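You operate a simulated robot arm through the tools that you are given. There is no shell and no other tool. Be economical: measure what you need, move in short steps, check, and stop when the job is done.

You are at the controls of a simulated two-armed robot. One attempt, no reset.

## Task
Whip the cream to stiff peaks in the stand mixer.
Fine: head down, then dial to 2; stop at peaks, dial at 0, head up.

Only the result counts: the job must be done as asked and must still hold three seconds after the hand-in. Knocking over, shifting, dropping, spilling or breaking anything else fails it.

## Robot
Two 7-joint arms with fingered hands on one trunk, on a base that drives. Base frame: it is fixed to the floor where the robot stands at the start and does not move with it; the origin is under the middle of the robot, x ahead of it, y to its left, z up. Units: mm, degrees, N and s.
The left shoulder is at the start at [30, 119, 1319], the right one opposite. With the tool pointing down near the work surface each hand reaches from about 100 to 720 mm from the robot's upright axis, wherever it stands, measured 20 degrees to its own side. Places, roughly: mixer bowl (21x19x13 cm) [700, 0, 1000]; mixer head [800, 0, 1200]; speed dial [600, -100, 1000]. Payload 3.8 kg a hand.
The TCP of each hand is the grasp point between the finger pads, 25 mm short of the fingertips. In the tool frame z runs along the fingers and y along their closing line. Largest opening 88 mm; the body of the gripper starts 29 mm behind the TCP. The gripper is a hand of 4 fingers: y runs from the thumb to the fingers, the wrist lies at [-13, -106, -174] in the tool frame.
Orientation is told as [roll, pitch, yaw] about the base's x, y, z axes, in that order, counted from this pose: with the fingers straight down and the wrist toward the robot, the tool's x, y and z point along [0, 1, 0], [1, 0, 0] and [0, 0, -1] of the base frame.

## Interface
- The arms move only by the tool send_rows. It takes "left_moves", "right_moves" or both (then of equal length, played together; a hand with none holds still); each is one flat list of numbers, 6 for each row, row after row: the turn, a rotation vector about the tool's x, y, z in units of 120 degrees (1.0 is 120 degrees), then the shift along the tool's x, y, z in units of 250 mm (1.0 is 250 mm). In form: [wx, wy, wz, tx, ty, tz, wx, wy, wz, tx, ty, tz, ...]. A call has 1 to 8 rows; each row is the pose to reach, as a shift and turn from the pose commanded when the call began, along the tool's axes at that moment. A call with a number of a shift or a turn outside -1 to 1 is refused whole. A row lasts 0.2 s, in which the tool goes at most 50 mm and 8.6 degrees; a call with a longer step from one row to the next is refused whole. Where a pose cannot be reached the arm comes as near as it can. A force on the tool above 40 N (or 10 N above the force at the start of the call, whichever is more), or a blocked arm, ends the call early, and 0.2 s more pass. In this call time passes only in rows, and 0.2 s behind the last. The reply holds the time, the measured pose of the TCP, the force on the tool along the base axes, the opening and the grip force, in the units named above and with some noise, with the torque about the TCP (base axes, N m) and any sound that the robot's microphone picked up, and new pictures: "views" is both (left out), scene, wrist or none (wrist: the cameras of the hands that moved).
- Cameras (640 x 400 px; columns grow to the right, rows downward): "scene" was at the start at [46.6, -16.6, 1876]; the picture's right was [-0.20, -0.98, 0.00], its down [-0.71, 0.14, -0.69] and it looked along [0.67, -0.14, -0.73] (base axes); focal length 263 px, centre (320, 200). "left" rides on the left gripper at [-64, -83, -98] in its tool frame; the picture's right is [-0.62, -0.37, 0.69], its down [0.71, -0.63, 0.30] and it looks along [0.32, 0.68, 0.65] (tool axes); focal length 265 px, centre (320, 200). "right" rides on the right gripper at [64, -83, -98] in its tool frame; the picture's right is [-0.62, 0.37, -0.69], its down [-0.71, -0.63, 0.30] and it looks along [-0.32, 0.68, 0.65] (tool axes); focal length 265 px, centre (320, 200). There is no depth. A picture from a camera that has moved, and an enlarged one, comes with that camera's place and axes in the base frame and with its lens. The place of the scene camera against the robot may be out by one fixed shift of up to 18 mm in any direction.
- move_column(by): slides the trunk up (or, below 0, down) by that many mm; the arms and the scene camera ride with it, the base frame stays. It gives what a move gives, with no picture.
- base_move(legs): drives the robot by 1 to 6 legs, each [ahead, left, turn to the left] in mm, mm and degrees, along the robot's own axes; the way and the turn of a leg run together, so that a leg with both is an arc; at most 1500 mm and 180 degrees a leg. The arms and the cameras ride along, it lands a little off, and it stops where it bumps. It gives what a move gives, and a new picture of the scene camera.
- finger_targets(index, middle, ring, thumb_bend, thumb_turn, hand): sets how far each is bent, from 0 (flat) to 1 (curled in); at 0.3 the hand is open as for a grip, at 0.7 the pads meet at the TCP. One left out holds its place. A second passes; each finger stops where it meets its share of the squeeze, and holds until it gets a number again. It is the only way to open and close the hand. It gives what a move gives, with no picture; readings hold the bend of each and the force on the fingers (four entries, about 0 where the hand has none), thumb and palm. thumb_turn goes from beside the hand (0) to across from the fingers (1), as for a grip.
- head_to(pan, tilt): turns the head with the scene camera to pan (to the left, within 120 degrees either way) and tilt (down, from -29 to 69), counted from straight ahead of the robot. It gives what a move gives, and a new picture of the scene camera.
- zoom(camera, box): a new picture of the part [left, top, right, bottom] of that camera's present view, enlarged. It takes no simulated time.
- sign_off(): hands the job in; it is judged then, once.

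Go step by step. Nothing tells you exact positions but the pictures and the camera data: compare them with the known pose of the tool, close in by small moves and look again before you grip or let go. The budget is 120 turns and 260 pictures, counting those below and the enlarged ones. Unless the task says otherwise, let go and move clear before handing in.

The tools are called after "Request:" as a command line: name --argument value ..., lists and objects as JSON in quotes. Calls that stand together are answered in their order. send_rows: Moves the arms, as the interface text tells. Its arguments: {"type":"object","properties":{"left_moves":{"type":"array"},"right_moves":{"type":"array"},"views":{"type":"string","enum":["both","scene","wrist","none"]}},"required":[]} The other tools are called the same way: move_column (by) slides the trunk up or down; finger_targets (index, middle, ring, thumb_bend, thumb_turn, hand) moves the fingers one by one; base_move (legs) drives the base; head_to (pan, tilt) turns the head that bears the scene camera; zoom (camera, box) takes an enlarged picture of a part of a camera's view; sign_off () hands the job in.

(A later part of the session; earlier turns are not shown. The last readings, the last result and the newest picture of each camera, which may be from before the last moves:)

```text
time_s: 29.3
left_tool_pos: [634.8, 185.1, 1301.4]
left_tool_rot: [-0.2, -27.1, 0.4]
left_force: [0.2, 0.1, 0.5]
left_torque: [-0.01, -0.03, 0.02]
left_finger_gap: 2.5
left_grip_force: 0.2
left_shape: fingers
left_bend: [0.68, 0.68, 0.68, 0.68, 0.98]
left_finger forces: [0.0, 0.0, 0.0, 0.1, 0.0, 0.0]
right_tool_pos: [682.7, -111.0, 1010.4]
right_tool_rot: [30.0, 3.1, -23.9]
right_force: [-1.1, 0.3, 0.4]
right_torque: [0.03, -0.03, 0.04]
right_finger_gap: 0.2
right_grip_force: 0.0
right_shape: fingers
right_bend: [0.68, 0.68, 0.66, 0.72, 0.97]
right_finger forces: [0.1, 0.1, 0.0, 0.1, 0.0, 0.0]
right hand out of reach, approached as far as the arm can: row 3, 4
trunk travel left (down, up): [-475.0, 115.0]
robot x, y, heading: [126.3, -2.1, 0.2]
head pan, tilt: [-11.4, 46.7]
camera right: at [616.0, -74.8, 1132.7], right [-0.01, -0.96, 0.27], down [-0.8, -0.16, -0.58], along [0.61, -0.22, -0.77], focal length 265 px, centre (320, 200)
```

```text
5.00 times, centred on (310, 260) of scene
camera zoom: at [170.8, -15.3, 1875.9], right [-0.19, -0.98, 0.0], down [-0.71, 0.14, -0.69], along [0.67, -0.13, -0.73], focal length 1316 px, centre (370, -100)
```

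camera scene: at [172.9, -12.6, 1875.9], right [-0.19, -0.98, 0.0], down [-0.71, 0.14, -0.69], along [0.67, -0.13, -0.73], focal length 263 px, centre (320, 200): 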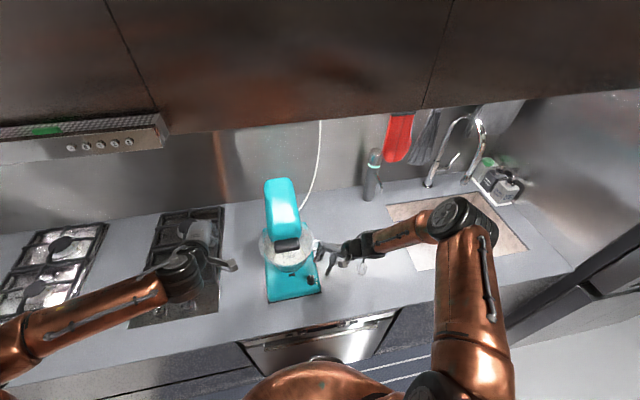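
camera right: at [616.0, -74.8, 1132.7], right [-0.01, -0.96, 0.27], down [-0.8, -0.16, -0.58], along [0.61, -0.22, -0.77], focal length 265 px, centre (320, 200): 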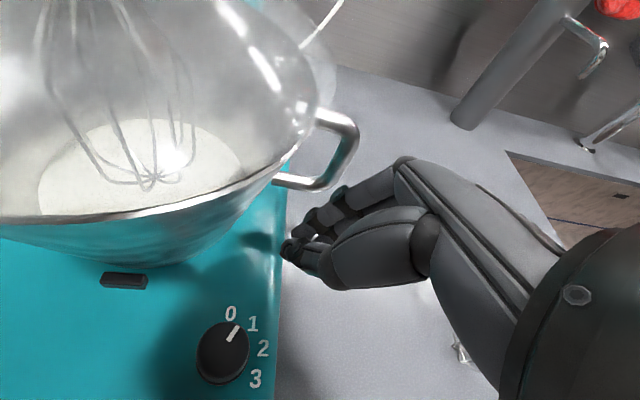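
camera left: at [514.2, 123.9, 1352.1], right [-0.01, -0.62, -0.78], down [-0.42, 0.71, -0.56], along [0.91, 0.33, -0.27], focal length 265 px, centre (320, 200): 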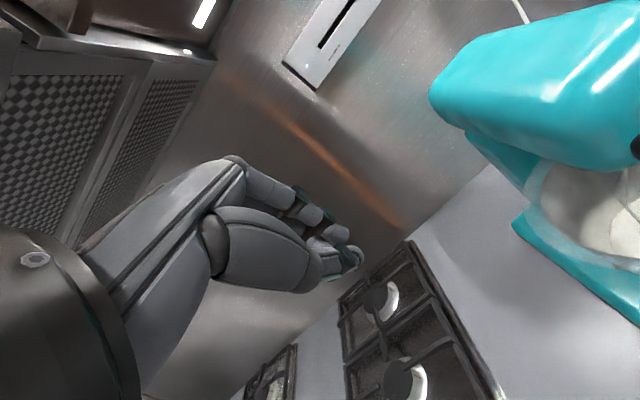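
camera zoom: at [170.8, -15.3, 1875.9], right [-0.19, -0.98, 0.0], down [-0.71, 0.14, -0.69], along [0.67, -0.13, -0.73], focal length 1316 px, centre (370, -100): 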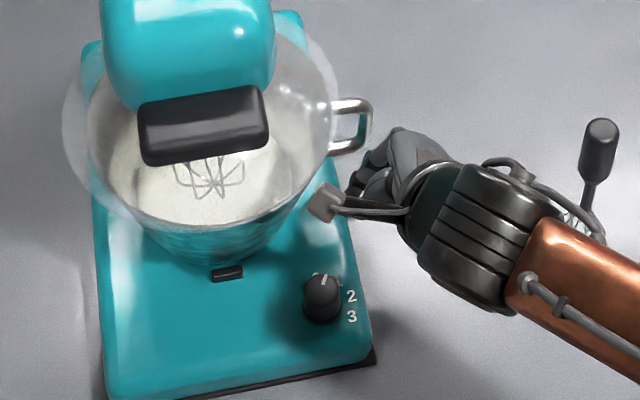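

The hand ran out of wrist reach at negative yaw and slipped off; the dial only moved part way toward 1 and nothing else seems shifted. I'll withdraw along the fingers, turning back to positive yaw, where the arm is comfortable.

Request:
send_rows --right_moves '[0.0283, 0, -0.049, 0, 0, -0.18, 0.0567, 0, -0.0981, 0, 0, -0.3, 0.085, 0, -0.1472, 0, 0, -0.34, 0.1133, 0, -0.1962, 0, 0, -0.34, 0.1417, 0, -0.2453, 0, 0, -0.34]' --views "both"

Request:
zoom --camera "scene" --box '[260, 220, 340, 300]'

Request:
zoom --camera "right" --box '[200, 180, 360, 320]'

```text
time_s: 30.5
left_tool_pos: [634.6, 185.5, 1302.1]
left_tool_rot: [-0.1, -27.1, 0.5]
left_force: [0.4, -0.4, -0.2]
left_torque: [-0.02, -0.01, 0.0]
left_finger_gap: 2.5
left_grip_force: 0.0
left_shape: fingers
left_bend: [0.68, 0.68, 0.68, 0.68, 0.98]
left_finger forces: [0.0, 0.1, 0.1, 0.1, 0.0, 0.1]
right_tool_pos: [665.3, -150.9, 1084.8]
right_tool_rot: [31.5, 2.8, 9.0]
right_force: [-0.2, 0.9, -0.2]
right_torque: [-0.03, 0.02, 0.02]
right_finger_gap: 0.0
right_grip_force: 0.0
right_shape: fingers
right_bend: [0.68, 0.68, 0.66, 0.72, 0.97]
right_finger forces: [0.0, 0.1, 0.0, 0.0, 0.1, 0.1]
trunk travel left (down, up): [-475.0, 115.0]
robot x, y, heading: [121.2, -2.7, 0.4]
head pan, tilt: [-11.4, 46.7]
camera scene: at [170.4, -15.2, 1875.9], right [-0.19, -0.98, 0.0], down [-0.71, 0.14, -0.69], along [0.67, -0.13, -0.73], focal length 263 px, centre (320, 200)
camera right: at [590.1, -161.5, 1205.5], right [0.51, -0.82, 0.25], down [-0.58, -0.55, -0.6], along [0.63, 0.17, -0.76], focal length 265 px, centre (320, 200)
```

scene: 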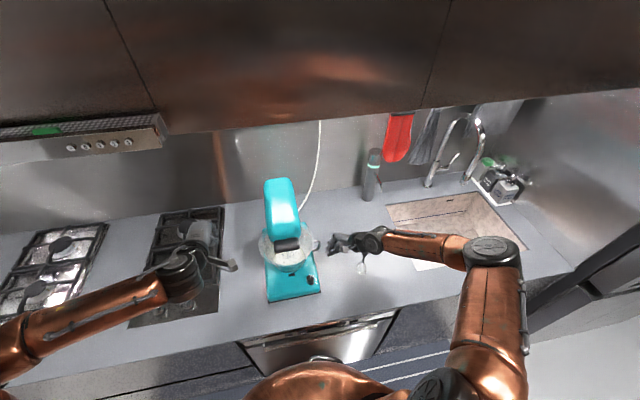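
right: 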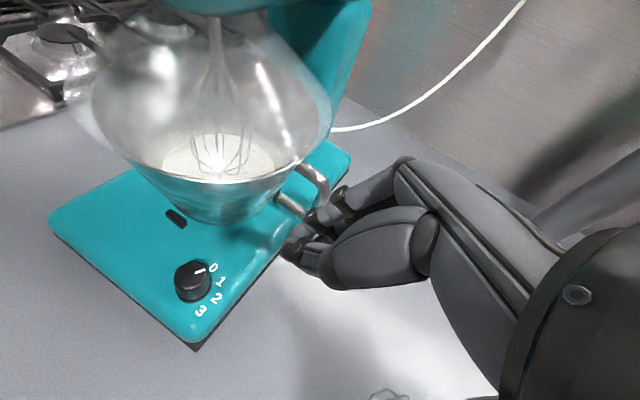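

```text
5.00 times, centred on (300, 260) of scene
camera zoom: at [170.4, -15.2, 1875.9], right [-0.19, -0.98, 0.0], down [-0.71, 0.14, -0.69], along [0.67, -0.13, -0.73], focal length 1316 px, centre (420, -100)
```

zoom: 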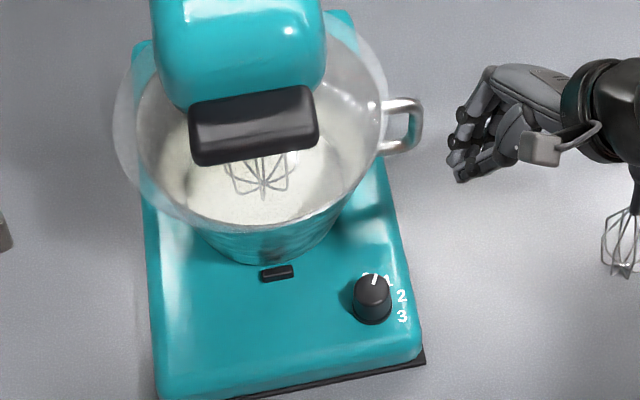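

```text
2.86 times, centred on (280, 250) of right
camera zoom: at [590.1, -161.5, 1205.5], right [0.51, -0.82, 0.25], down [-0.58, -0.55, -0.6], along [0.63, 0.17, -0.76], focal length 758 px, centre (434, 57)
```

zoom: 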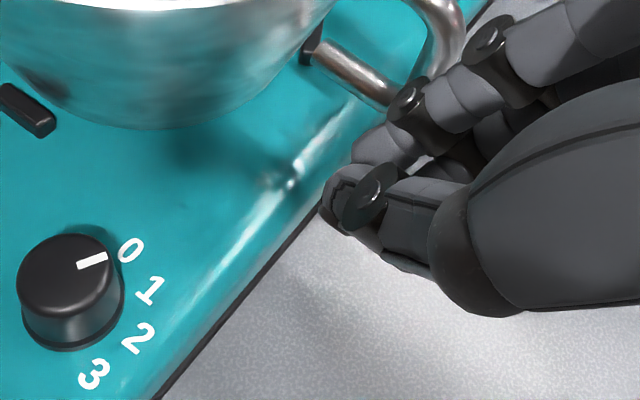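

The dial pointer is now at about -27° (between 0 and 1); the mixer looks unmoved. A better grasp leans the hand back toward the front, keeping it all before the bowl, with yaw from +60 down; I'll test that orientation in free space first.

Request:
send_rows --right_moves '[-0.0117, -0.0198, -0.0582, 0.01, -0.08, 0, -0.0235, -0.0395, -0.1164, 0.02, -0.16, 0.005, -0.0352, -0.0593, -0.1746, 0.03, -0.22, 0.01, -0.047, -0.079, -0.2328, 0.046, -0.296, 0.022, -0.0587, -0.0988, -0.2909, 0.046, -0.296, 0.022, -0.0704, -0.1186, -0.3491, 0.046, -0.296, 0.022, -0.0822, -0.1383, -0.4073, 0.046, -0.296, 0.022, -0.0939, -0.1581, -0.4655, 0.046, -0.296, 0.022]' --views "both"

```text
time_s: 32.3
left_tool_pos: [635.1, 186.0, 1302.4]
left_tool_rot: [-0.1, -27.0, 0.4]
left_force: [-0.5, 0.1, 1.1]
left_torque: [0.03, 0.04, -0.01]
left_finger_gap: 2.5
left_grip_force: 0.1
left_shape: fingers
left_bend: [0.68, 0.68, 0.68, 0.68, 0.98]
left_finger forces: [0.0, 0.1, 0.0, 0.0, 0.1, 0.0]
right_tool_pos: [591.3, -152.3, 1088.8]
right_tool_rot: [0.0, -25.4, 61.2]
right_force: [-0.2, -0.9, -1.0]
right_torque: [0.0, -0.03, 0.02]
right_finger_gap: 0.2
right_grip_force: 0.1
right_shape: fingers
right_bend: [0.68, 0.68, 0.66, 0.72, 0.97]
right_finger forces: [0.0, 0.0, 0.0, 0.1, 0.0, 0.1]
trunk travel left (down, up): [-475.0, 115.0]
robot x, y, heading: [121.7, -4.7, 0.1]
head pan, tilt: [-11.4, 46.7]
camera scene: at [170.0, -16.0, 1875.9], right [-0.19, -0.98, 0.0], down [-0.71, 0.14, -0.69], along [0.67, -0.13, -0.73], focal length 263 px, centre (320, 200)
camera right: at [479.4, -225.3, 1141.7], right [0.56, -0.27, 0.78], down [0.42, -0.73, -0.55], along [0.72, 0.63, -0.3], focal length 265 px, centre (320, 200)
```

scene: 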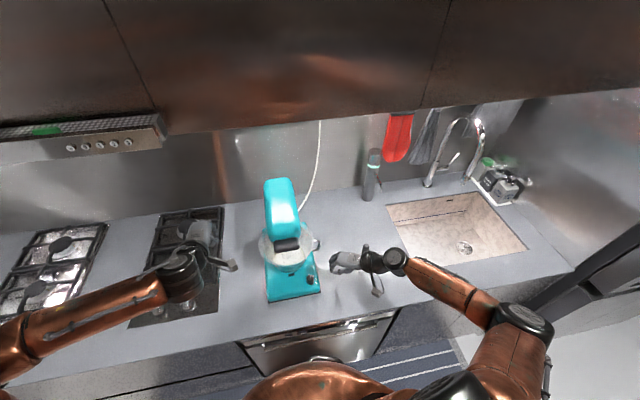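
right: 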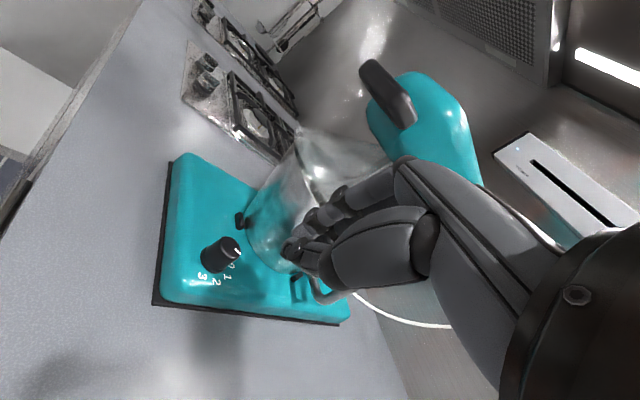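

That orientation is reachable. Testing the other end of the turn (yaw about -7) in free space as well.

Request:
send_rows --right_moves '[0, -0.0299, 0.0642, 0, 0, 0, 0, -0.0599, 0.1283, 0, 0, 0, 0, -0.0898, 0.1925, 0, 0, 0, 0, -0.1197, 0.2567, 0, 0, 0, 0, -0.1497, 0.3209, 0, 0, 0, 0, -0.1796, 0.3851, 0, 0, 0, 0, -0.2095, 0.4492, 0, 0, 0, 0, -0.2394, 0.5134, 0, 0, 0]' --views "none"

Request:
send_rows --right_moves '[0, -0.0299, 0.0642, 0, 0, 0, 0, -0.0599, 0.1283, 0, 0, 0]' --views "wrist"

Request:
zoom --camera "scene" --box '[250, 200, 400, 310]'

```text
time_s: 34.1
left_tool_pos: [635.3, 186.3, 1301.5]
left_tool_rot: [-0.2, -26.9, 0.3]
left_force: [-0.3, 0.2, 0.5]
left_torque: [0.03, -0.02, 0.0]
left_finger_gap: 2.4
left_grip_force: 0.1
left_shape: fingers
left_bend: [0.68, 0.68, 0.68, 0.68, 0.98]
left_finger forces: [0.0, 0.1, 0.0, 0.0, 0.0, 0.0]
right_tool_pos: [591.4, -151.2, 1088.9]
right_tool_rot: [0.2, -25.0, -6.9]
right_force: [0.3, 0.4, 0.1]
right_torque: [0.0, 0.02, -0.02]
right_finger_gap: 0.1
right_grip_force: 0.0
right_shape: fingers
right_bend: [0.68, 0.68, 0.66, 0.72, 0.97]
right_finger forces: [0.1, 0.0, 0.0, 0.1, 0.0, 0.0]
trunk travel left (down, up): [-475.0, 115.0]
robot x, y, heading: [120.2, 3.9, 0.2]
head pan, tilt: [-11.4, 46.7]
```

```text
time_s: 34.7
left_tool_pos: [635.9, 187.1, 1302.6]
left_tool_rot: [-0.2, -27.0, 0.5]
left_force: [0.1, -0.1, 0.2]
left_torque: [-0.02, 0.0, 0.02]
left_finger_gap: 2.6
left_grip_force: 0.1
left_shape: fingers
left_bend: [0.68, 0.68, 0.68, 0.68, 0.98]
left_finger forces: [0.0, 0.0, 0.0, 0.0, 0.0, 0.0]
right_tool_pos: [590.6, -152.2, 1088.4]
right_tool_rot: [0.2, -24.9, -24.0]
right_force: [-0.4, -0.5, 0.6]
right_torque: [0.0, 0.01, 0.0]
right_finger_gap: 0.0
right_grip_force: 0.0
right_shape: fingers
right_bend: [0.68, 0.68, 0.66, 0.72, 0.97]
right_finger forces: [0.1, 0.0, 0.0, 0.0, 0.0, 0.0]
trunk travel left (down, up): [-475.0, 115.0]
robot x, y, heading: [119.5, -0.5, 0.5]
head pan, tilt: [-11.4, 46.7]
camera right: at [512.0, -46.5, 1143.0], right [-0.22, -0.59, 0.78], down [-0.69, -0.47, -0.55], along [0.69, -0.66, -0.3], focal length 265 px, centre (320, 200)
```

right: 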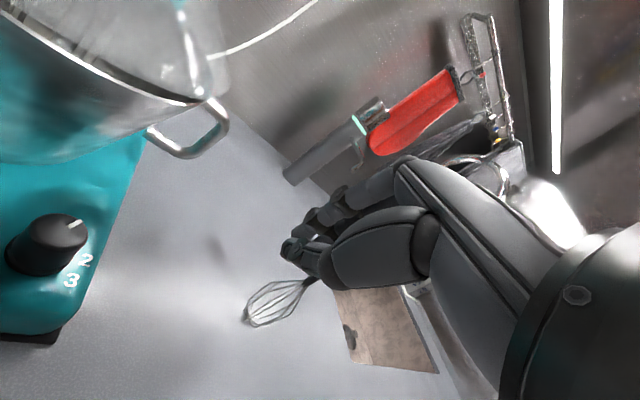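

```text
3.64 times, centred on (325, 255) of scene
camera zoom: at [170.5, -14.4, 1875.9], right [-0.19, -0.98, 0.0], down [-0.71, 0.14, -0.69], along [0.67, -0.13, -0.73], focal length 957 px, centre (302, 0)
```

zoom: 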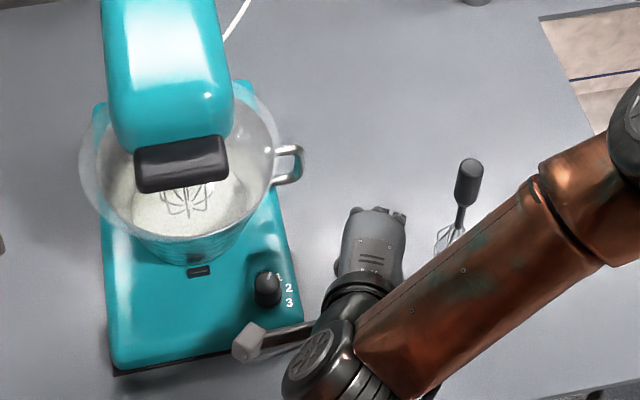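

Yaw 61 to -24 is all reachable with this lean, so one grip can do everything. I'll go to yaw 30, pitch -15, just in front of and above the dial, and open the fingers.

Request:
send_rows --right_moves '[0.011, 0.022, -0.0605, 0.0368, -0.0183, 0.0217, 0.022, 0.0441, -0.121, 0.0736, -0.0366, 0.0434, 0.033, 0.0661, -0.1815, 0.1104, -0.0549, 0.0651, 0.0441, 0.0881, -0.2421, 0.1471, -0.0731, 0.0869, 0.0551, 0.1101, -0.3026, 0.1839, -0.0914, 0.1086, 0.0661, 0.1322, -0.3631, 0.2207, -0.1097, 0.1303, 0.0771, 0.1542, -0.4236, 0.2575, -0.128, 0.152]' --views "none"

Request:
finger_targets --hand "right" --index 0.47 --middle 0.47 --ring 0.47 --thumb_bend 0.5 --thumb_turn 0.98

Request:
send_rows --right_moves '[0, 0, 0, 0, 0, 0.008]' --views "wrist"

Request:
zoom --camera "right" --box '[160, 130, 400, 330]'

Request:
zoom --camera "scene" --box '[260, 210, 360, 300]'

```text
time_s: 36.3
left_tool_pos: [635.4, 185.6, 1302.8]
left_tool_rot: [-0.1, -27.0, 0.4]
left_force: [-0.8, -0.2, -1.0]
left_torque: [0.01, 0.03, -0.03]
left_finger_gap: 2.5
left_grip_force: 0.1
left_shape: fingers
left_bend: [0.68, 0.68, 0.68, 0.68, 0.98]
left_finger forces: [0.1, 0.0, 0.1, 0.0, 0.0, 0.0]
right_tool_pos: [604.9, -87.5, 1039.5]
right_tool_rot: [0.1, -15.1, 30.3]
right_force: [0.0, 0.1, 0.9]
right_torque: [-0.01, 0.02, 0.01]
right_finger_gap: 0.2
right_grip_force: 0.0
right_shape: fingers
right_bend: [0.68, 0.68, 0.66, 0.72, 0.97]
right_finger forces: [0.0, 0.0, 0.0, 0.0, 0.0, 0.0]
trunk travel left (down, up): [-475.0, 115.0]
robot x, y, heading: [122.2, -3.6, 0.3]
head pan, tilt: [-11.4, 46.7]
```

```text
time_s: 37.3
left_tool_pos: [635.6, 186.0, 1302.3]
left_tool_rot: [-0.1, -27.0, 0.5]
left_force: [0.6, -0.6, 0.0]
left_torque: [0.02, 0.01, 0.0]
left_finger_gap: 2.6
left_grip_force: 0.0
left_shape: fingers
left_bend: [0.68, 0.68, 0.68, 0.68, 0.98]
left_finger forces: [0.0, 0.0, 0.1, 0.0, 0.0, 0.0]
right_tool_pos: [604.4, -86.6, 1041.5]
right_tool_rot: [0.2, -15.3, 30.2]
right_force: [-0.4, 0.2, 0.3]
right_torque: [0.03, -0.01, -0.01]
right_finger_gap: 44.5
right_grip_force: 0.1
right_shape: fingers
right_bend: [0.47, 0.47, 0.47, 0.5, 0.98]
right_finger forces: [0.0, 0.0, 0.0, 0.0, 0.0, 0.0]
trunk travel left (down, up): [-475.0, 115.0]
robot x, y, heading: [123.2, -0.3, 0.3]
head pan, tilt: [-11.4, 46.7]
```

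```text
time_s: 37.7
left_tool_pos: [635.0, 185.2, 1300.7]
left_tool_rot: [-0.1, -27.0, 0.5]
left_force: [-0.5, 0.2, 0.4]
left_torque: [0.0, -0.04, 0.04]
left_finger_gap: 2.5
left_grip_force: 0.1
left_shape: fingers
left_bend: [0.68, 0.68, 0.68, 0.68, 0.98]
left_finger forces: [0.1, 0.1, 0.0, 0.0, 0.0, 0.1]
right_tool_pos: [605.8, -87.6, 1039.3]
right_tool_rot: [0.0, -15.3, 30.2]
right_force: [-0.1, -0.1, -0.1]
right_torque: [-0.01, -0.01, 0.03]
right_finger_gap: 44.4
right_grip_force: 0.1
right_shape: fingers
right_bend: [0.47, 0.47, 0.47, 0.5, 0.98]
right_finger forces: [0.1, 0.0, 0.0, 0.1, 0.0, 0.0]
trunk travel left (down, up): [-475.0, 115.0]
robot x, y, heading: [118.5, 4.3, 0.2]
head pan, tilt: [-11.4, 46.7]
camera right: at [483.4, -86.1, 1111.6], right [0.46, -0.45, 0.76], down [-0.1, -0.88, -0.46], along [0.88, 0.14, -0.45], focal length 265 px, centre (320, 200)
```

right: 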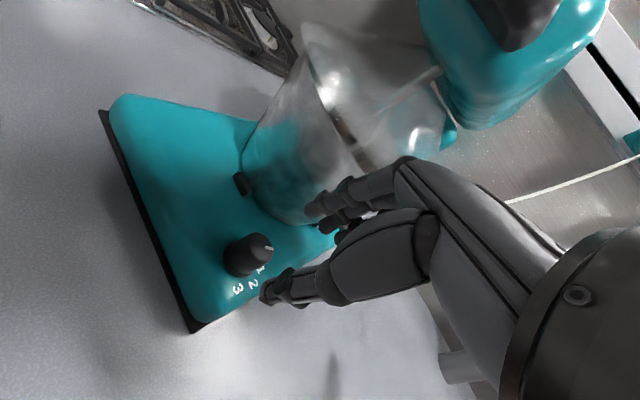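

```text
2.00 times, centred on (280, 230) of right
camera zoom: at [483.4, -86.1, 1111.6], right [0.46, -0.45, 0.76], down [-0.1, -0.88, -0.46], along [0.88, 0.14, -0.45], focal length 531 px, centre (400, 140)
```

zoom: 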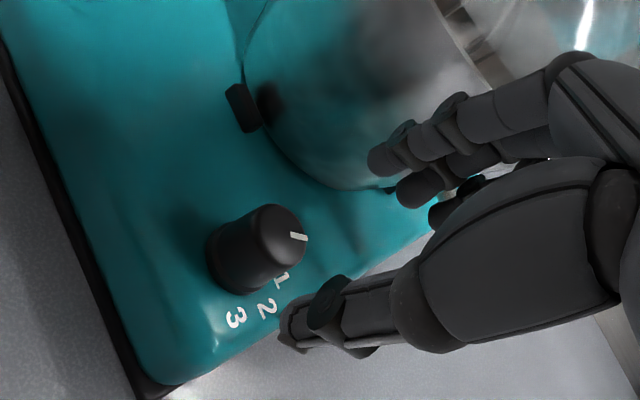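

```text
4.44 times, centred on (310, 255) of scene
camera zoom: at [169.9, -15.9, 1875.9], right [-0.19, -0.98, 0.0], down [-0.71, 0.14, -0.69], along [0.67, -0.13, -0.73], focal length 1170 px, centre (364, -44)
```

zoom: 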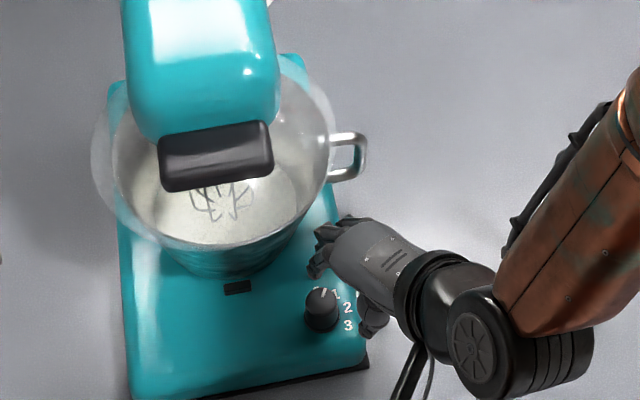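

The knob is ahead of the gap; views together put its axis near (635, -70) with top at about z 973. Coming closer in a diagonal step.

Request:
send_rows --right_moves '[0, 0, 0, 0, 0.03, 0.07, 0, 0, 0, 0, 0.059, 0.138]' --views "wrist"

Request:
zoom --camera "right" --box '[200, 170, 380, 320]'

Request:
zoom --camera "scene" --box '[280, 225, 350, 290]'

```text
time_s: 38.3
left_tool_pos: [635.1, 184.8, 1302.4]
left_tool_rot: [-0.1, -27.0, 0.4]
left_force: [-0.2, 0.4, -0.7]
left_torque: [-0.02, 0.01, -0.04]
left_finger_gap: 2.7
left_grip_force: 0.1
left_shape: fingers
left_bend: [0.68, 0.68, 0.68, 0.68, 0.98]
left_finger forces: [0.1, 0.0, 0.0, 0.0, 0.1, 0.0]
right_tool_pos: [625.0, -76.0, 1007.4]
right_tool_rot: [0.3, -15.3, 30.2]
right_force: [0.4, -0.2, 0.2]
right_torque: [0.03, -0.01, -0.05]
right_finger_gap: 44.4
right_grip_force: 0.0
right_shape: fingers
right_bend: [0.47, 0.47, 0.47, 0.5, 0.98]
right_finger forces: [0.1, 0.0, 0.0, 0.0, 0.0, 0.0]
trunk travel left (down, up): [-475.0, 115.0]
robot x, y, heading: [123.8, 3.4, 0.1]
head pan, tilt: [-11.4, 46.7]
camera right: at [502.6, -75.6, 1080.1], right [0.46, -0.45, 0.76], down [-0.1, -0.88, -0.46], along [0.88, 0.14, -0.45], focal length 265 px, centre (320, 200)
```

right: 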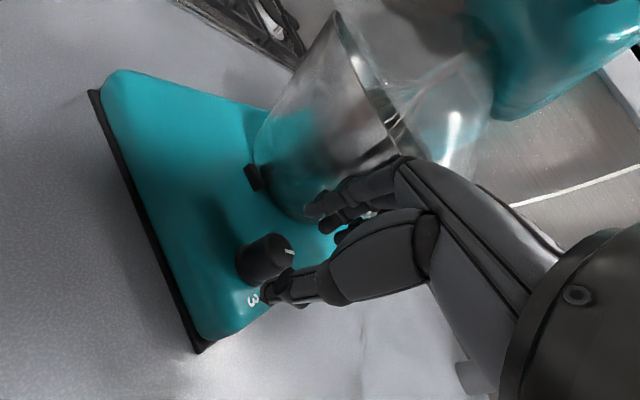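

```text
2.67 times, centred on (290, 245) of right
camera zoom: at [502.6, -75.6, 1080.1], right [0.46, -0.45, 0.76], down [-0.1, -0.88, -0.46], along [0.88, 0.14, -0.45], focal length 708 px, centre (400, 80)
```

zoom: 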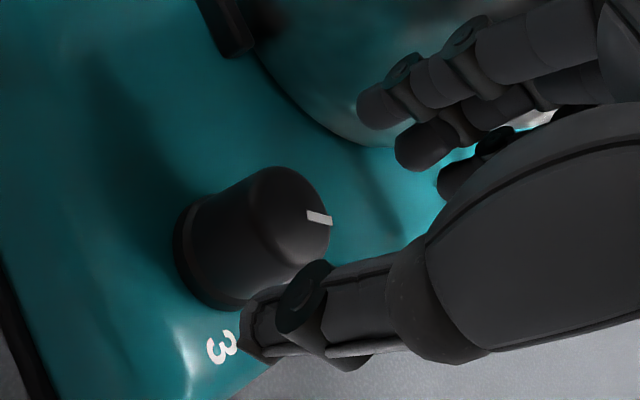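

```text
6.15 times, centred on (315, 258) of scene
camera zoom: at [170.3, -15.7, 1875.9], right [-0.19, -0.98, 0.0], down [-0.71, 0.14, -0.69], along [0.67, -0.13, -0.73], focal length 1620 px, centre (351, -154)
```

zoom: 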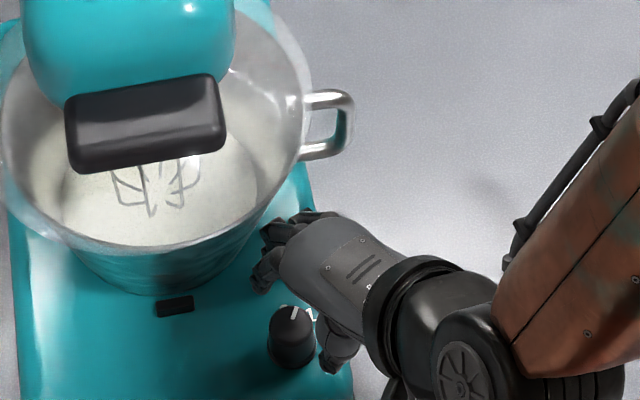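

The knob lies right between thumb and fingertips seen from both cameras; lowering 22 mm.

Request:
send_rows --right_moves '[0, 0, 0, 0.004, -0.007, 0.044, 0, 0, 0, 0.008, -0.014, 0.087]' --views "wrist"

Request:
zoom --camera "right" --box '[200, 170, 380, 320]'

Request:
zoom --camera "scene" --box '[280, 225, 350, 290]'

```text
time_s: 38.9
left_tool_pos: [635.7, 186.2, 1302.4]
left_tool_rot: [-0.1, -27.0, 0.5]
left_force: [-0.2, -1.3, 0.4]
left_torque: [0.01, 0.01, -0.01]
left_finger_gap: 2.8
left_grip_force: 0.2
left_shape: fingers
left_bend: [0.68, 0.68, 0.68, 0.68, 0.98]
left_finger forces: [0.0, 0.1, 0.0, 0.1, 0.0, 0.0]
right_tool_pos: [625.3, -72.5, 985.7]
right_tool_rot: [0.2, -15.2, 30.2]
right_force: [0.2, -0.4, -0.7]
right_torque: [0.01, 0.0, -0.02]
right_finger_gap: 44.4
right_grip_force: 0.1
right_shape: fingers
right_bend: [0.47, 0.47, 0.47, 0.5, 0.98]
right_finger forces: [0.0, 0.0, 0.0, 0.0, 0.1, 0.1]
trunk travel left (down, up): [-475.0, 115.0]
robot x, y, heading: [118.2, 5.1, -0.2]
head pan, tilt: [-11.4, 46.7]
camera right: at [503.1, -72.3, 1059.0], right [0.46, -0.45, 0.76], down [-0.1, -0.88, -0.46], along [0.88, 0.14, -0.45], focal length 265 px, centre (320, 200)
```

right: 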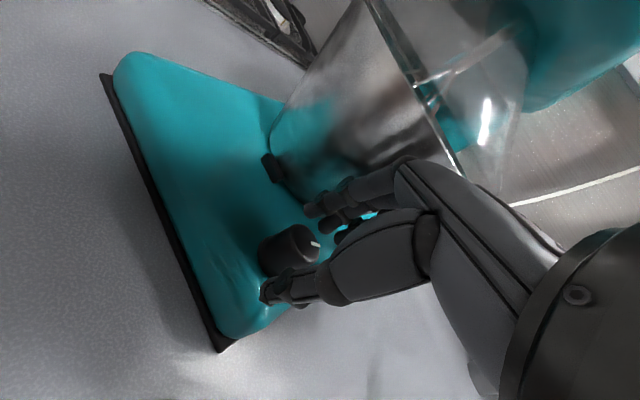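

```text
2.67 times, centred on (290, 245) of right
camera zoom: at [503.1, -72.3, 1059.0], right [0.46, -0.45, 0.76], down [-0.1, -0.88, -0.46], along [0.88, 0.14, -0.45], focal length 708 px, centre (400, 80)
```

zoom: 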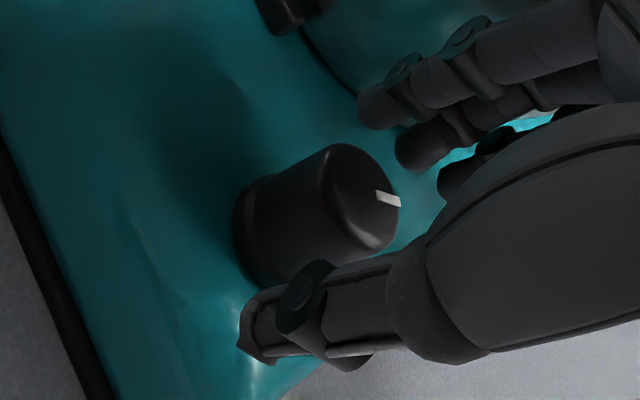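

```text
6.15 times, centred on (315, 258) of scene
camera zoom: at [170.0, -15.8, 1875.9], right [-0.19, -0.98, 0.0], down [-0.71, 0.14, -0.69], along [0.67, -0.13, -0.73], focal length 1620 px, centre (351, -154)
```

zoom: 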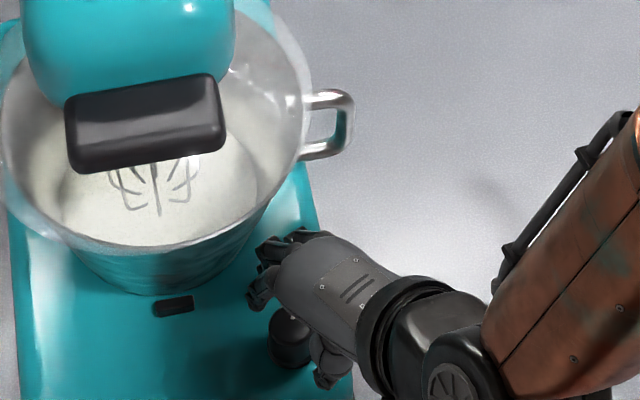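

The knob is well enclosed. Closing the fingers.

Request:
finger_targets --hand "right" --index 0.66 --middle 0.66 --ring 0.66 --thumb_bend 0.68

Request:
zoom --camera "right" --box '[200, 170, 380, 320]'

```text
time_s: 39.9
left_tool_pos: [636.2, 185.2, 1301.0]
left_tool_rot: [-0.2, -27.0, 0.3]
left_force: [-0.9, 0.4, 0.0]
left_torque: [0.0, 0.0, 0.0]
left_finger_gap: 2.8
left_grip_force: 0.0
left_shape: fingers
left_bend: [0.68, 0.68, 0.68, 0.68, 0.98]
left_finger forces: [0.0, 0.0, 0.0, 0.1, 0.0, 0.1]
right_tool_pos: [626.0, -73.0, 985.8]
right_tool_rot: [0.1, -15.4, 30.1]
right_force: [9.1, 5.4, 6.2]
right_torque: [0.18, -0.29, 0.0]
right_finger_gap: 19.8
right_grip_force: 8.5
right_shape: fingers
right_bend: [0.56, 0.59, 0.66, 0.65, 1.0]
right_finger forces: [7.2, 7.0, 0.0, 0.1, 2.5, 0.1]
trunk travel left (down, up): [-475.0, 115.0]
robot x, y, heading: [121.4, 0.6, 0.3]
head pan, tilt: [-11.4, 46.7]
```

```text
2.67 times, centred on (290, 245) of right
camera zoom: at [504.2, -71.4, 1059.4], right [0.46, -0.45, 0.76], down [-0.1, -0.88, -0.46], along [0.88, 0.14, -0.45], focal length 708 px, centre (400, 80)
```

zoom: 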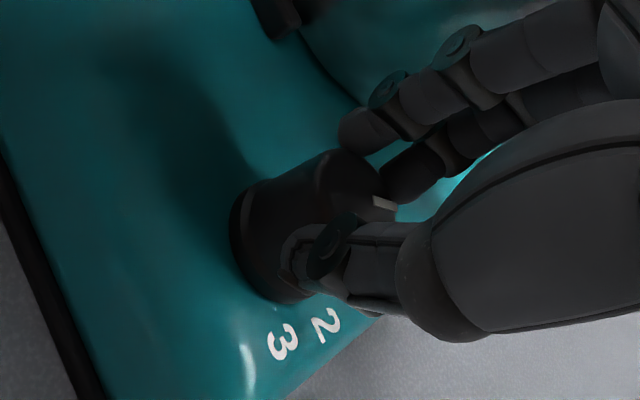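

The fingers press more than the thumb; shifting 5 mm to balance and tightening.

Request:
send_rows --right_moves '[0, 0, 0, 0, 0.02, 0]' --views "none"

Request:
finger_targets --hand "right" --index 0.7 --middle 0.7 --thumb_bend 0.76

Request:
zoom --camera "right" --box '[200, 170, 380, 320]'

```text
time_s: 40.3
left_tool_pos: [634.6, 184.9, 1302.6]
left_tool_rot: [-0.1, -27.1, 0.3]
left_force: [-0.5, 0.1, -0.8]
left_torque: [-0.03, 0.0, -0.04]
left_finger_gap: 2.4
left_grip_force: 0.0
left_shape: fingers
left_bend: [0.68, 0.68, 0.68, 0.68, 0.98]
left_finger forces: [0.0, 0.0, 0.0, 0.0, 0.0, 0.0]
right_tool_pos: [628.8, -71.2, 987.0]
right_tool_rot: [0.2, -15.2, 30.3]
right_force: [4.0, 1.0, 7.3]
right_torque: [0.04, -0.12, -0.04]
right_finger_gap: 19.7
right_grip_force: 7.6
right_shape: fingers
right_bend: [0.58, 0.6, 0.66, 0.64, 1.0]
right_finger forces: [4.9, 5.1, 0.0, 0.0, 5.8, 0.1]
trunk travel left (down, up): [-475.0, 115.0]
robot x, y, heading: [121.6, -1.2, 0.4]
head pan, tilt: [-11.4, 46.7]
```

```text
time_s: 41.3
left_tool_pos: [633.7, 184.7, 1302.5]
left_tool_rot: [-0.1, -27.0, 0.4]
left_force: [0.0, 0.5, -0.1]
left_torque: [0.0, 0.0, 0.0]
left_finger_gap: 2.5
left_grip_force: 0.1
left_shape: fingers
left_bend: [0.68, 0.68, 0.68, 0.68, 0.98]
left_finger forces: [0.0, 0.0, 0.0, 0.1, 0.0, 0.0]
right_tool_pos: [629.5, -69.5, 988.1]
right_tool_rot: [0.2, -15.3, 30.2]
right_force: [0.6, -3.0, 3.7]
right_torque: [-0.08, 0.0, -0.01]
right_finger_gap: 18.4
right_grip_force: 12.9
right_shape: fingers
right_bend: [0.59, 0.62, 0.66, 0.65, 0.99]
right_finger forces: [6.4, 7.0, 0.1, 0.0, 12.9, 0.0]
trunk travel left (down, up): [-475.0, 115.0]
robot x, y, heading: [124.4, 2.7, 0.4]
head pan, tilt: [-11.4, 46.7]
```

```text
2.67 times, centred on (290, 245) of right
camera zoom: at [507.4, -69.5, 1059.9], right [0.46, -0.45, 0.76], down [-0.1, -0.88, -0.46], along [0.88, 0.14, -0.45], focal length 708 px, centre (400, 80)
```

zoom: 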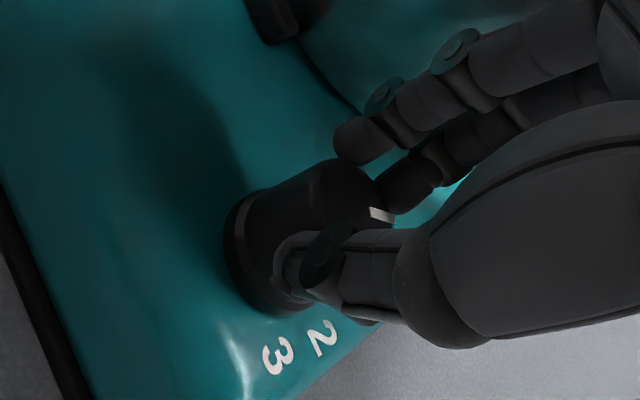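

A balanced grip of 13 N. Turning the dial by 53° clockwise to bring the pointer to 2.

Request:
send_rows --right_moves '[0, -0.0167, 0.0609, 0.001, 0, 0, 0, -0.0333, 0.1217, 0.002, 0, 0, 0, -0.05, 0.1826, 0.003, 0, 0, 0, -0.0666, 0.2434, 0.004, 0, 0, 0, -0.0833, 0.3043, 0.005, 0, 0, 0, -0.0999, 0.3651, 0.006, 0, 0, 0, -0.1166, 0.426, 0.007, 0, 0]' --views "both"

Request:
zoom --camera "right" --box '[180, 170, 380, 340]'

Request:
zoom --camera "scene" --box '[255, 215, 345, 295]'

```text
time_s: 42.9
left_tool_pos: [636.2, 186.8, 1302.3]
left_tool_rot: [-0.2, -27.0, 0.4]
left_force: [0.8, -1.2, 0.0]
left_torque: [0.02, 0.04, 0.01]
left_finger_gap: 2.7
left_grip_force: 0.2
left_shape: fingers
left_bend: [0.68, 0.68, 0.68, 0.68, 0.98]
left_finger forces: [0.0, 0.0, 0.1, 0.1, 0.0, 0.0]
right_tool_pos: [629.7, -66.8, 987.9]
right_tool_rot: [0.1, -15.0, -22.8]
right_force: [0.7, 7.2, -0.3]
right_torque: [0.12, -0.09, 0.09]
right_finger_gap: 18.0
right_grip_force: 11.2
right_shape: fingers
right_bend: [0.6, 0.64, 0.66, 0.65, 0.97]
right_finger forces: [5.7, 3.9, 0.0, 0.1, 11.9, 0.0]
trunk travel left (down, up): [-475.0, 115.0]
robot x, y, heading: [123.5, -1.8, 0.4]
head pan, tilt: [-11.4, 46.7]
camera scene: at [170.5, -13.8, 1876.0], right [-0.19, -0.98, 0.0], down [-0.71, 0.14, -0.69], along [0.67, -0.13, -0.73], focal length 263 px, centre (320, 200)
camera right: at [558.9, 32.7, 1061.6], right [-0.08, -0.64, 0.76], down [-0.76, -0.45, -0.46], along [0.64, -0.62, -0.45], focal length 265 px, centre (320, 200)
```

scene: 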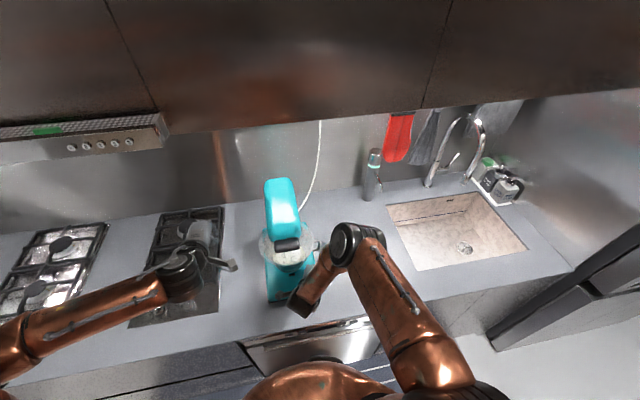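
right: 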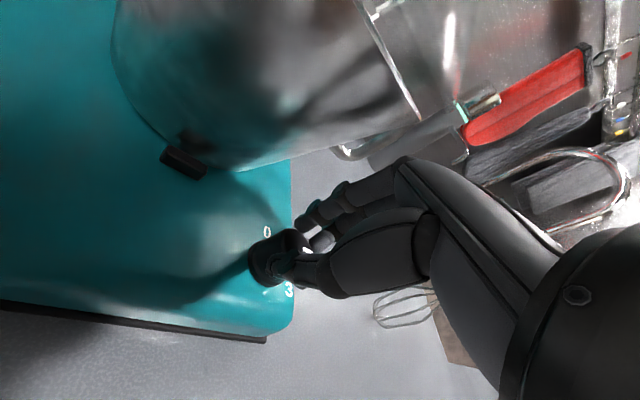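

```text
2.35 times, centred on (280, 255) of right
camera zoom: at [558.9, 32.7, 1061.6], right [-0.08, -0.64, 0.76], down [-0.76, -0.45, -0.46], along [0.64, -0.62, -0.45], focal length 624 px, centre (414, 71)
```

zoom: 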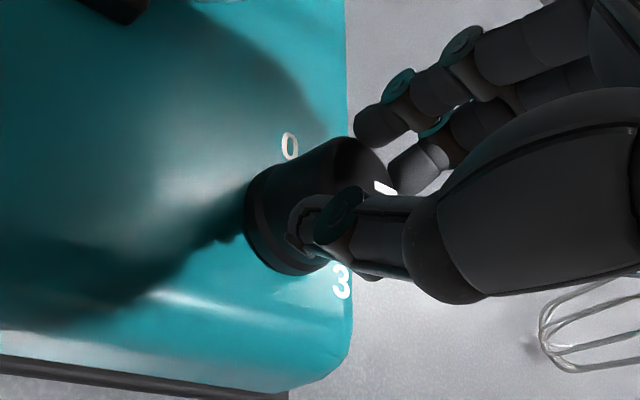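

```text
5.00 times, centred on (300, 255) of scene
camera zoom: at [170.5, -13.8, 1876.0], right [-0.19, -0.98, 0.0], down [-0.71, 0.14, -0.69], along [0.67, -0.13, -0.73], focal length 1316 px, centre (420, -75)
```

zoom: 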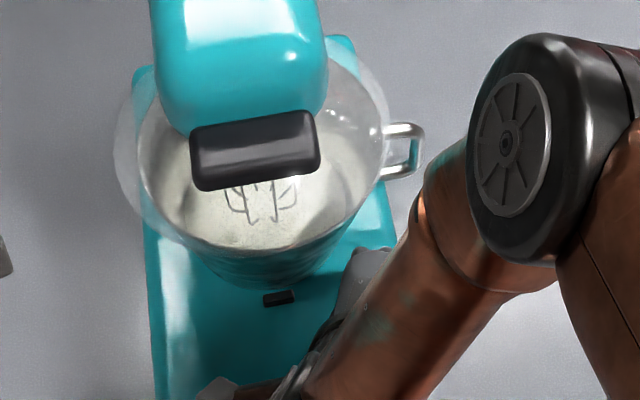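

The dial turned with the hand, so the pointer should now be at about -80°, i.e. at 2. I'll hold the grip, let time pass and watch the cream.

Request:
zoom --camera "scene" --box '[265, 220, 315, 270]'

Request:
send_rows --right_moves '[0, 0, 0, 0, 0, 0, 0, 0, 0, 0, 0, 0]' --views "none"

Request:
zoom --camera "scene" --box '[265, 220, 315, 270]'

```text
8.00 times, centred on (290, 245) of scene
camera zoom: at [170.5, -13.8, 1876.0], right [-0.19, -0.98, 0.0], down [-0.71, 0.14, -0.69], along [0.67, -0.13, -0.73], focal length 2106 px, centre (560, -160)
```

zoom: 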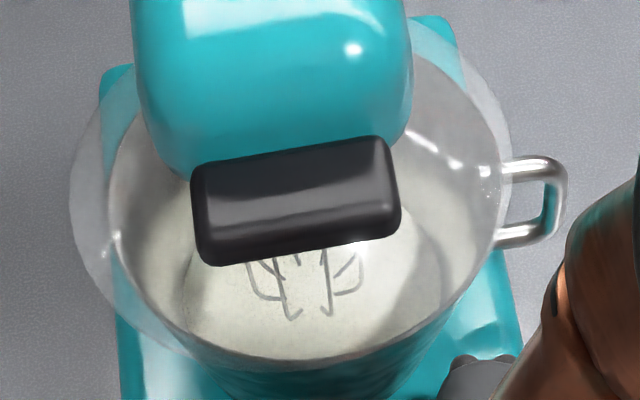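

```text
time_s: 43.5
left_tool_pos: [634.9, 186.9, 1301.6]
left_tool_rot: [-0.2, -27.0, 0.5]
left_force: [-0.1, 0.8, -0.4]
left_torque: [0.0, -0.04, 0.01]
left_finger_gap: 2.6
left_grip_force: 0.1
left_shape: fingers
left_bend: [0.68, 0.68, 0.68, 0.68, 0.98]
left_finger forces: [0.0, 0.0, 0.0, 0.0, 0.0, 0.1]
right_tool_pos: [630.2, -67.8, 987.9]
right_tool_rot: [0.1, -15.0, -22.8]
right_force: [2.9, 7.7, -0.1]
right_torque: [0.15, -0.1, 0.06]
right_finger_gap: 18.3
right_grip_force: 11.5
right_shape: fingers
right_bend: [0.6, 0.64, 0.66, 0.65, 0.97]
right_finger forces: [6.2, 3.7, 0.1, 0.1, 12.1, 0.0]
trunk travel left (down, up): [-475.0, 115.0]
robot x, y, heading: [123.0, 2.0, 0.5]
head pan, tilt: [-11.4, 46.7]
```

```text
8.00 times, centred on (290, 245) of scene
camera zoom: at [170.3, -14.2, 1876.0], right [-0.19, -0.98, 0.0], down [-0.71, 0.14, -0.69], along [0.67, -0.13, -0.73], focal length 2106 px, centre (560, -160)
```

zoom: 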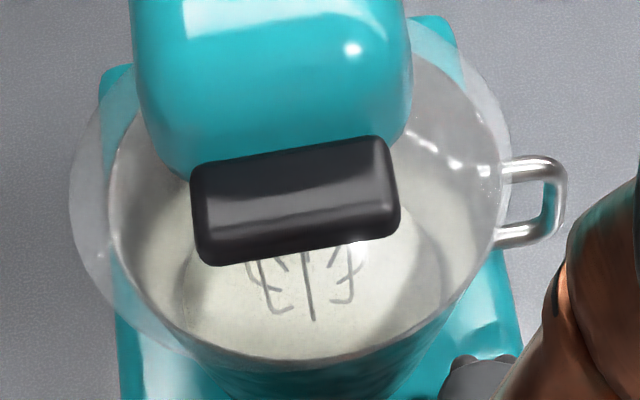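

The whisk is turning. I'll keep watching in short intervals for stiff peaks.

Request:
send_rows --right_moves '[0, 0, 0, 0, 0, 0, 0, 0, 0, 0, 0, 0, 0, 0, 0, 0, 0, 0, 0, 0, 0, 0, 0, 0, 0, 0, 0, 0, 0, 0, 0, 0, 0, 0, 0, 0, 0, 0, 0, 0, 0, 0, 0, 0, 0, 0, 0, 0]' --views "none"

Request:
zoom --camera "scene" --box '[265, 220, 315, 270]'

Request:
send_rows --right_moves '[0, 0, 0, 0, 0, 0, 0, 0, 0, 0, 0, 0, 0, 0, 0, 0, 0, 0, 0, 0, 0, 0, 0, 0, 0, 0, 0, 0, 0, 0, 0, 0, 0, 0, 0, 0, 0, 0, 0, 0, 0, 0, 0, 0, 0, 0, 0, 0]' --views "none"

Request:
zoom --camera "scene" --box '[265, 220, 315, 270]'

```text
time_s: 45.3
left_tool_pos: [635.2, 187.4, 1300.9]
left_tool_rot: [-0.2, -27.0, 0.5]
left_force: [0.8, 0.0, -0.1]
left_torque: [0.0, 0.0, -0.03]
left_finger_gap: 2.6
left_grip_force: 0.0
left_shape: fingers
left_bend: [0.68, 0.68, 0.68, 0.68, 0.98]
left_finger forces: [0.0, 0.0, 0.0, 0.1, 0.0, 0.0]
right_tool_pos: [629.2, -67.4, 988.5]
right_tool_rot: [0.2, -15.1, -22.9]
right_force: [2.2, 7.1, 1.6]
right_torque: [0.13, -0.14, 0.07]
right_finger_gap: 18.0
right_grip_force: 11.8
right_shape: fingers
right_bend: [0.6, 0.64, 0.66, 0.65, 0.96]
right_finger forces: [6.7, 3.6, 0.0, 0.0, 11.9, 0.0]
trunk travel left (down, up): [-475.0, 115.0]
robot x, y, heading: [122.6, 1.8, 0.2]
head pan, tilt: [-11.4, 46.7]
```

```text
8.00 times, centred on (290, 245) of scene
camera zoom: at [170.4, -14.2, 1876.0], right [-0.19, -0.98, 0.0], down [-0.71, 0.14, -0.69], along [0.67, -0.13, -0.73], focal length 2106 px, centre (560, -160)
```

zoom: 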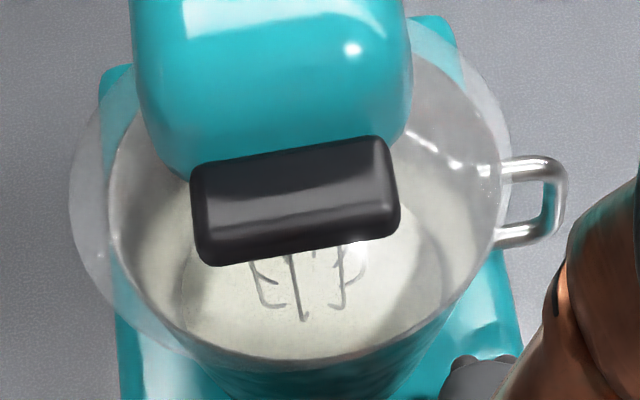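

```text
time_s: 47.1
left_tool_pos: [635.5, 186.3, 1301.7]
left_tool_rot: [-0.2, -27.0, 0.5]
left_force: [-0.5, 1.5, 0.1]
left_torque: [0.01, -0.06, 0.02]
left_finger_gap: 2.6
left_grip_force: 0.1
left_shape: fingers
left_bend: [0.68, 0.68, 0.68, 0.68, 0.98]
left_finger forces: [0.1, 0.0, 0.0, 0.1, 0.0, 0.0]
right_tool_pos: [630.2, -66.1, 988.9]
right_tool_rot: [0.0, -15.2, -22.9]
right_force: [3.0, 7.9, 0.9]
right_torque: [0.15, -0.15, 0.02]
right_finger_gap: 18.2
right_grip_force: 11.1
right_shape: fingers
right_bend: [0.6, 0.64, 0.66, 0.65, 0.96]
right_finger forces: [7.0, 3.8, 0.0, 0.0, 11.8, 0.0]
trunk travel left (down, up): [-475.0, 115.0]
robot x, y, heading: [119.3, 0.6, 0.3]
head pan, tilt: [-11.4, 46.7]
```

```text
8.00 times, centred on (290, 245) of scene
camera zoom: at [170.4, -14.2, 1876.0], right [-0.19, -0.98, 0.0], down [-0.71, 0.14, -0.69], along [0.67, -0.13, -0.73], focal length 2106 px, centre (560, -160)
```

zoom: 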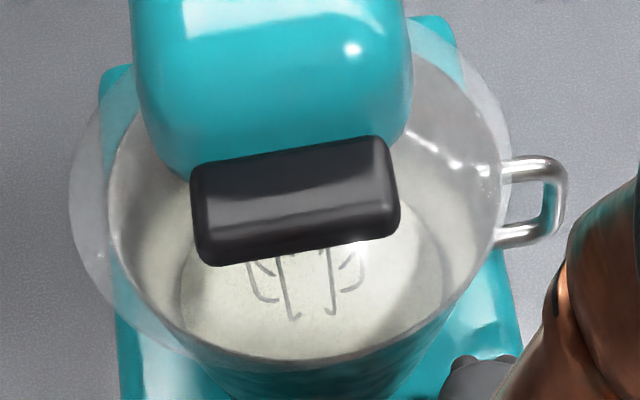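

The cream slowly rises in the bowl but is still smooth. Continuing to watch.

Request:
send_rows --right_moves '[0, 0, 0, 0, 0, 0, 0, 0, 0, 0, 0, 0, 0, 0, 0, 0, 0, 0, 0, 0, 0, 0, 0, 0, 0, 0, 0, 0, 0, 0, 0, 0, 0, 0, 0, 0, 0, 0, 0, 0, 0, 0, 0, 0, 0, 0, 0, 0]' --views "none"

Request:
zoom --camera "scene" --box '[265, 220, 315, 270]'

Request:
send_rows --right_moves '[0, 0, 0, 0, 0, 0, 0, 0, 0, 0, 0, 0, 0, 0, 0, 0, 0, 0, 0, 0, 0, 0, 0, 0, 0, 0, 0, 0, 0, 0, 0, 0, 0, 0, 0, 0, 0, 0, 0, 0, 0, 0, 0, 0, 0, 0, 0, 0]' --views "none"

Request:
zoom --camera "scene" --box '[265, 220, 315, 270]'

```text
time_s: 48.9
left_tool_pos: [635.7, 186.9, 1302.3]
left_tool_rot: [-0.1, -27.0, 0.5]
left_force: [-0.2, -0.5, -0.5]
left_torque: [0.02, -0.02, -0.03]
left_finger_gap: 2.4
left_grip_force: 0.0
left_shape: fingers
left_bend: [0.68, 0.68, 0.68, 0.68, 0.98]
left_finger forces: [0.0, 0.0, 0.0, 0.1, 0.0, 0.0]
right_tool_pos: [629.2, -67.9, 988.1]
right_tool_rot: [0.0, -15.0, -22.7]
right_force: [3.7, 8.2, 0.9]
right_torque: [0.12, -0.14, 0.06]
right_finger_gap: 18.0
right_grip_force: 11.2
right_shape: fingers
right_bend: [0.6, 0.64, 0.66, 0.65, 0.96]
right_finger forces: [7.0, 4.0, 0.0, 0.0, 11.8, 0.0]
trunk travel left (down, up): [-475.0, 115.0]
robot x, y, heading: [125.6, -1.8, 0.3]
head pan, tilt: [-11.4, 46.7]
```

```text
8.00 times, centred on (290, 245) of scene
camera zoom: at [170.4, -14.3, 1876.0], right [-0.19, -0.98, 0.0], down [-0.71, 0.14, -0.69], along [0.67, -0.13, -0.73], focal length 2106 px, centre (560, -160)
```

zoom: 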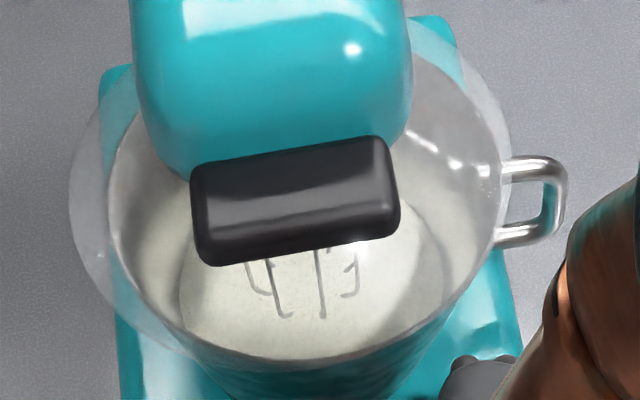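

```text
time_s: 50.7
left_tool_pos: [635.4, 186.5, 1302.7]
left_tool_rot: [-0.2, -27.0, 0.5]
left_force: [0.3, 0.0, 0.1]
left_torque: [-0.02, 0.01, -0.01]
left_finger_gap: 2.2
left_grip_force: 0.0
left_shape: fingers
left_bend: [0.68, 0.68, 0.68, 0.68, 0.98]
left_finger forces: [0.1, 0.0, 0.0, 0.1, 0.0, 0.0]
right_tool_pos: [629.7, -68.7, 988.7]
right_tool_rot: [0.1, -15.2, -22.7]
right_force: [2.5, 7.7, 0.0]
right_torque: [0.14, -0.15, 0.05]
right_finger_gap: 18.0
right_grip_force: 11.9
right_shape: fingers
right_bend: [0.6, 0.64, 0.66, 0.65, 0.96]
right_finger forces: [7.0, 3.9, 0.1, 0.1, 11.6, 0.1]
trunk travel left (down, up): [-475.0, 115.0]
robot x, y, heading: [121.5, -1.9, -0.2]
head pan, tilt: [-11.4, 46.7]
```

```text
8.00 times, centred on (290, 245) of scene
camera zoom: at [170.3, -14.3, 1876.0], right [-0.19, -0.98, 0.0], down [-0.71, 0.14, -0.69], along [0.67, -0.13, -0.73], focal length 2106 px, centre (560, -160)
```

zoom: 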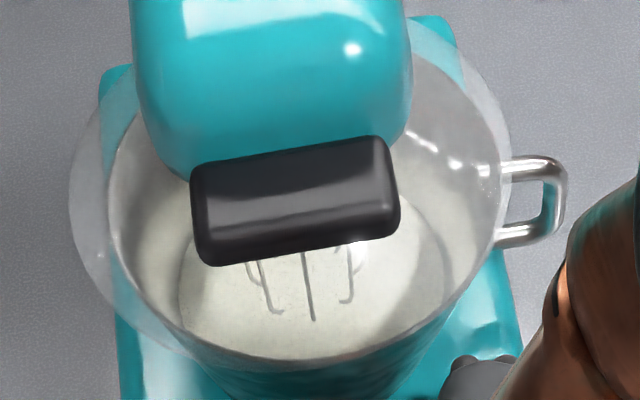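

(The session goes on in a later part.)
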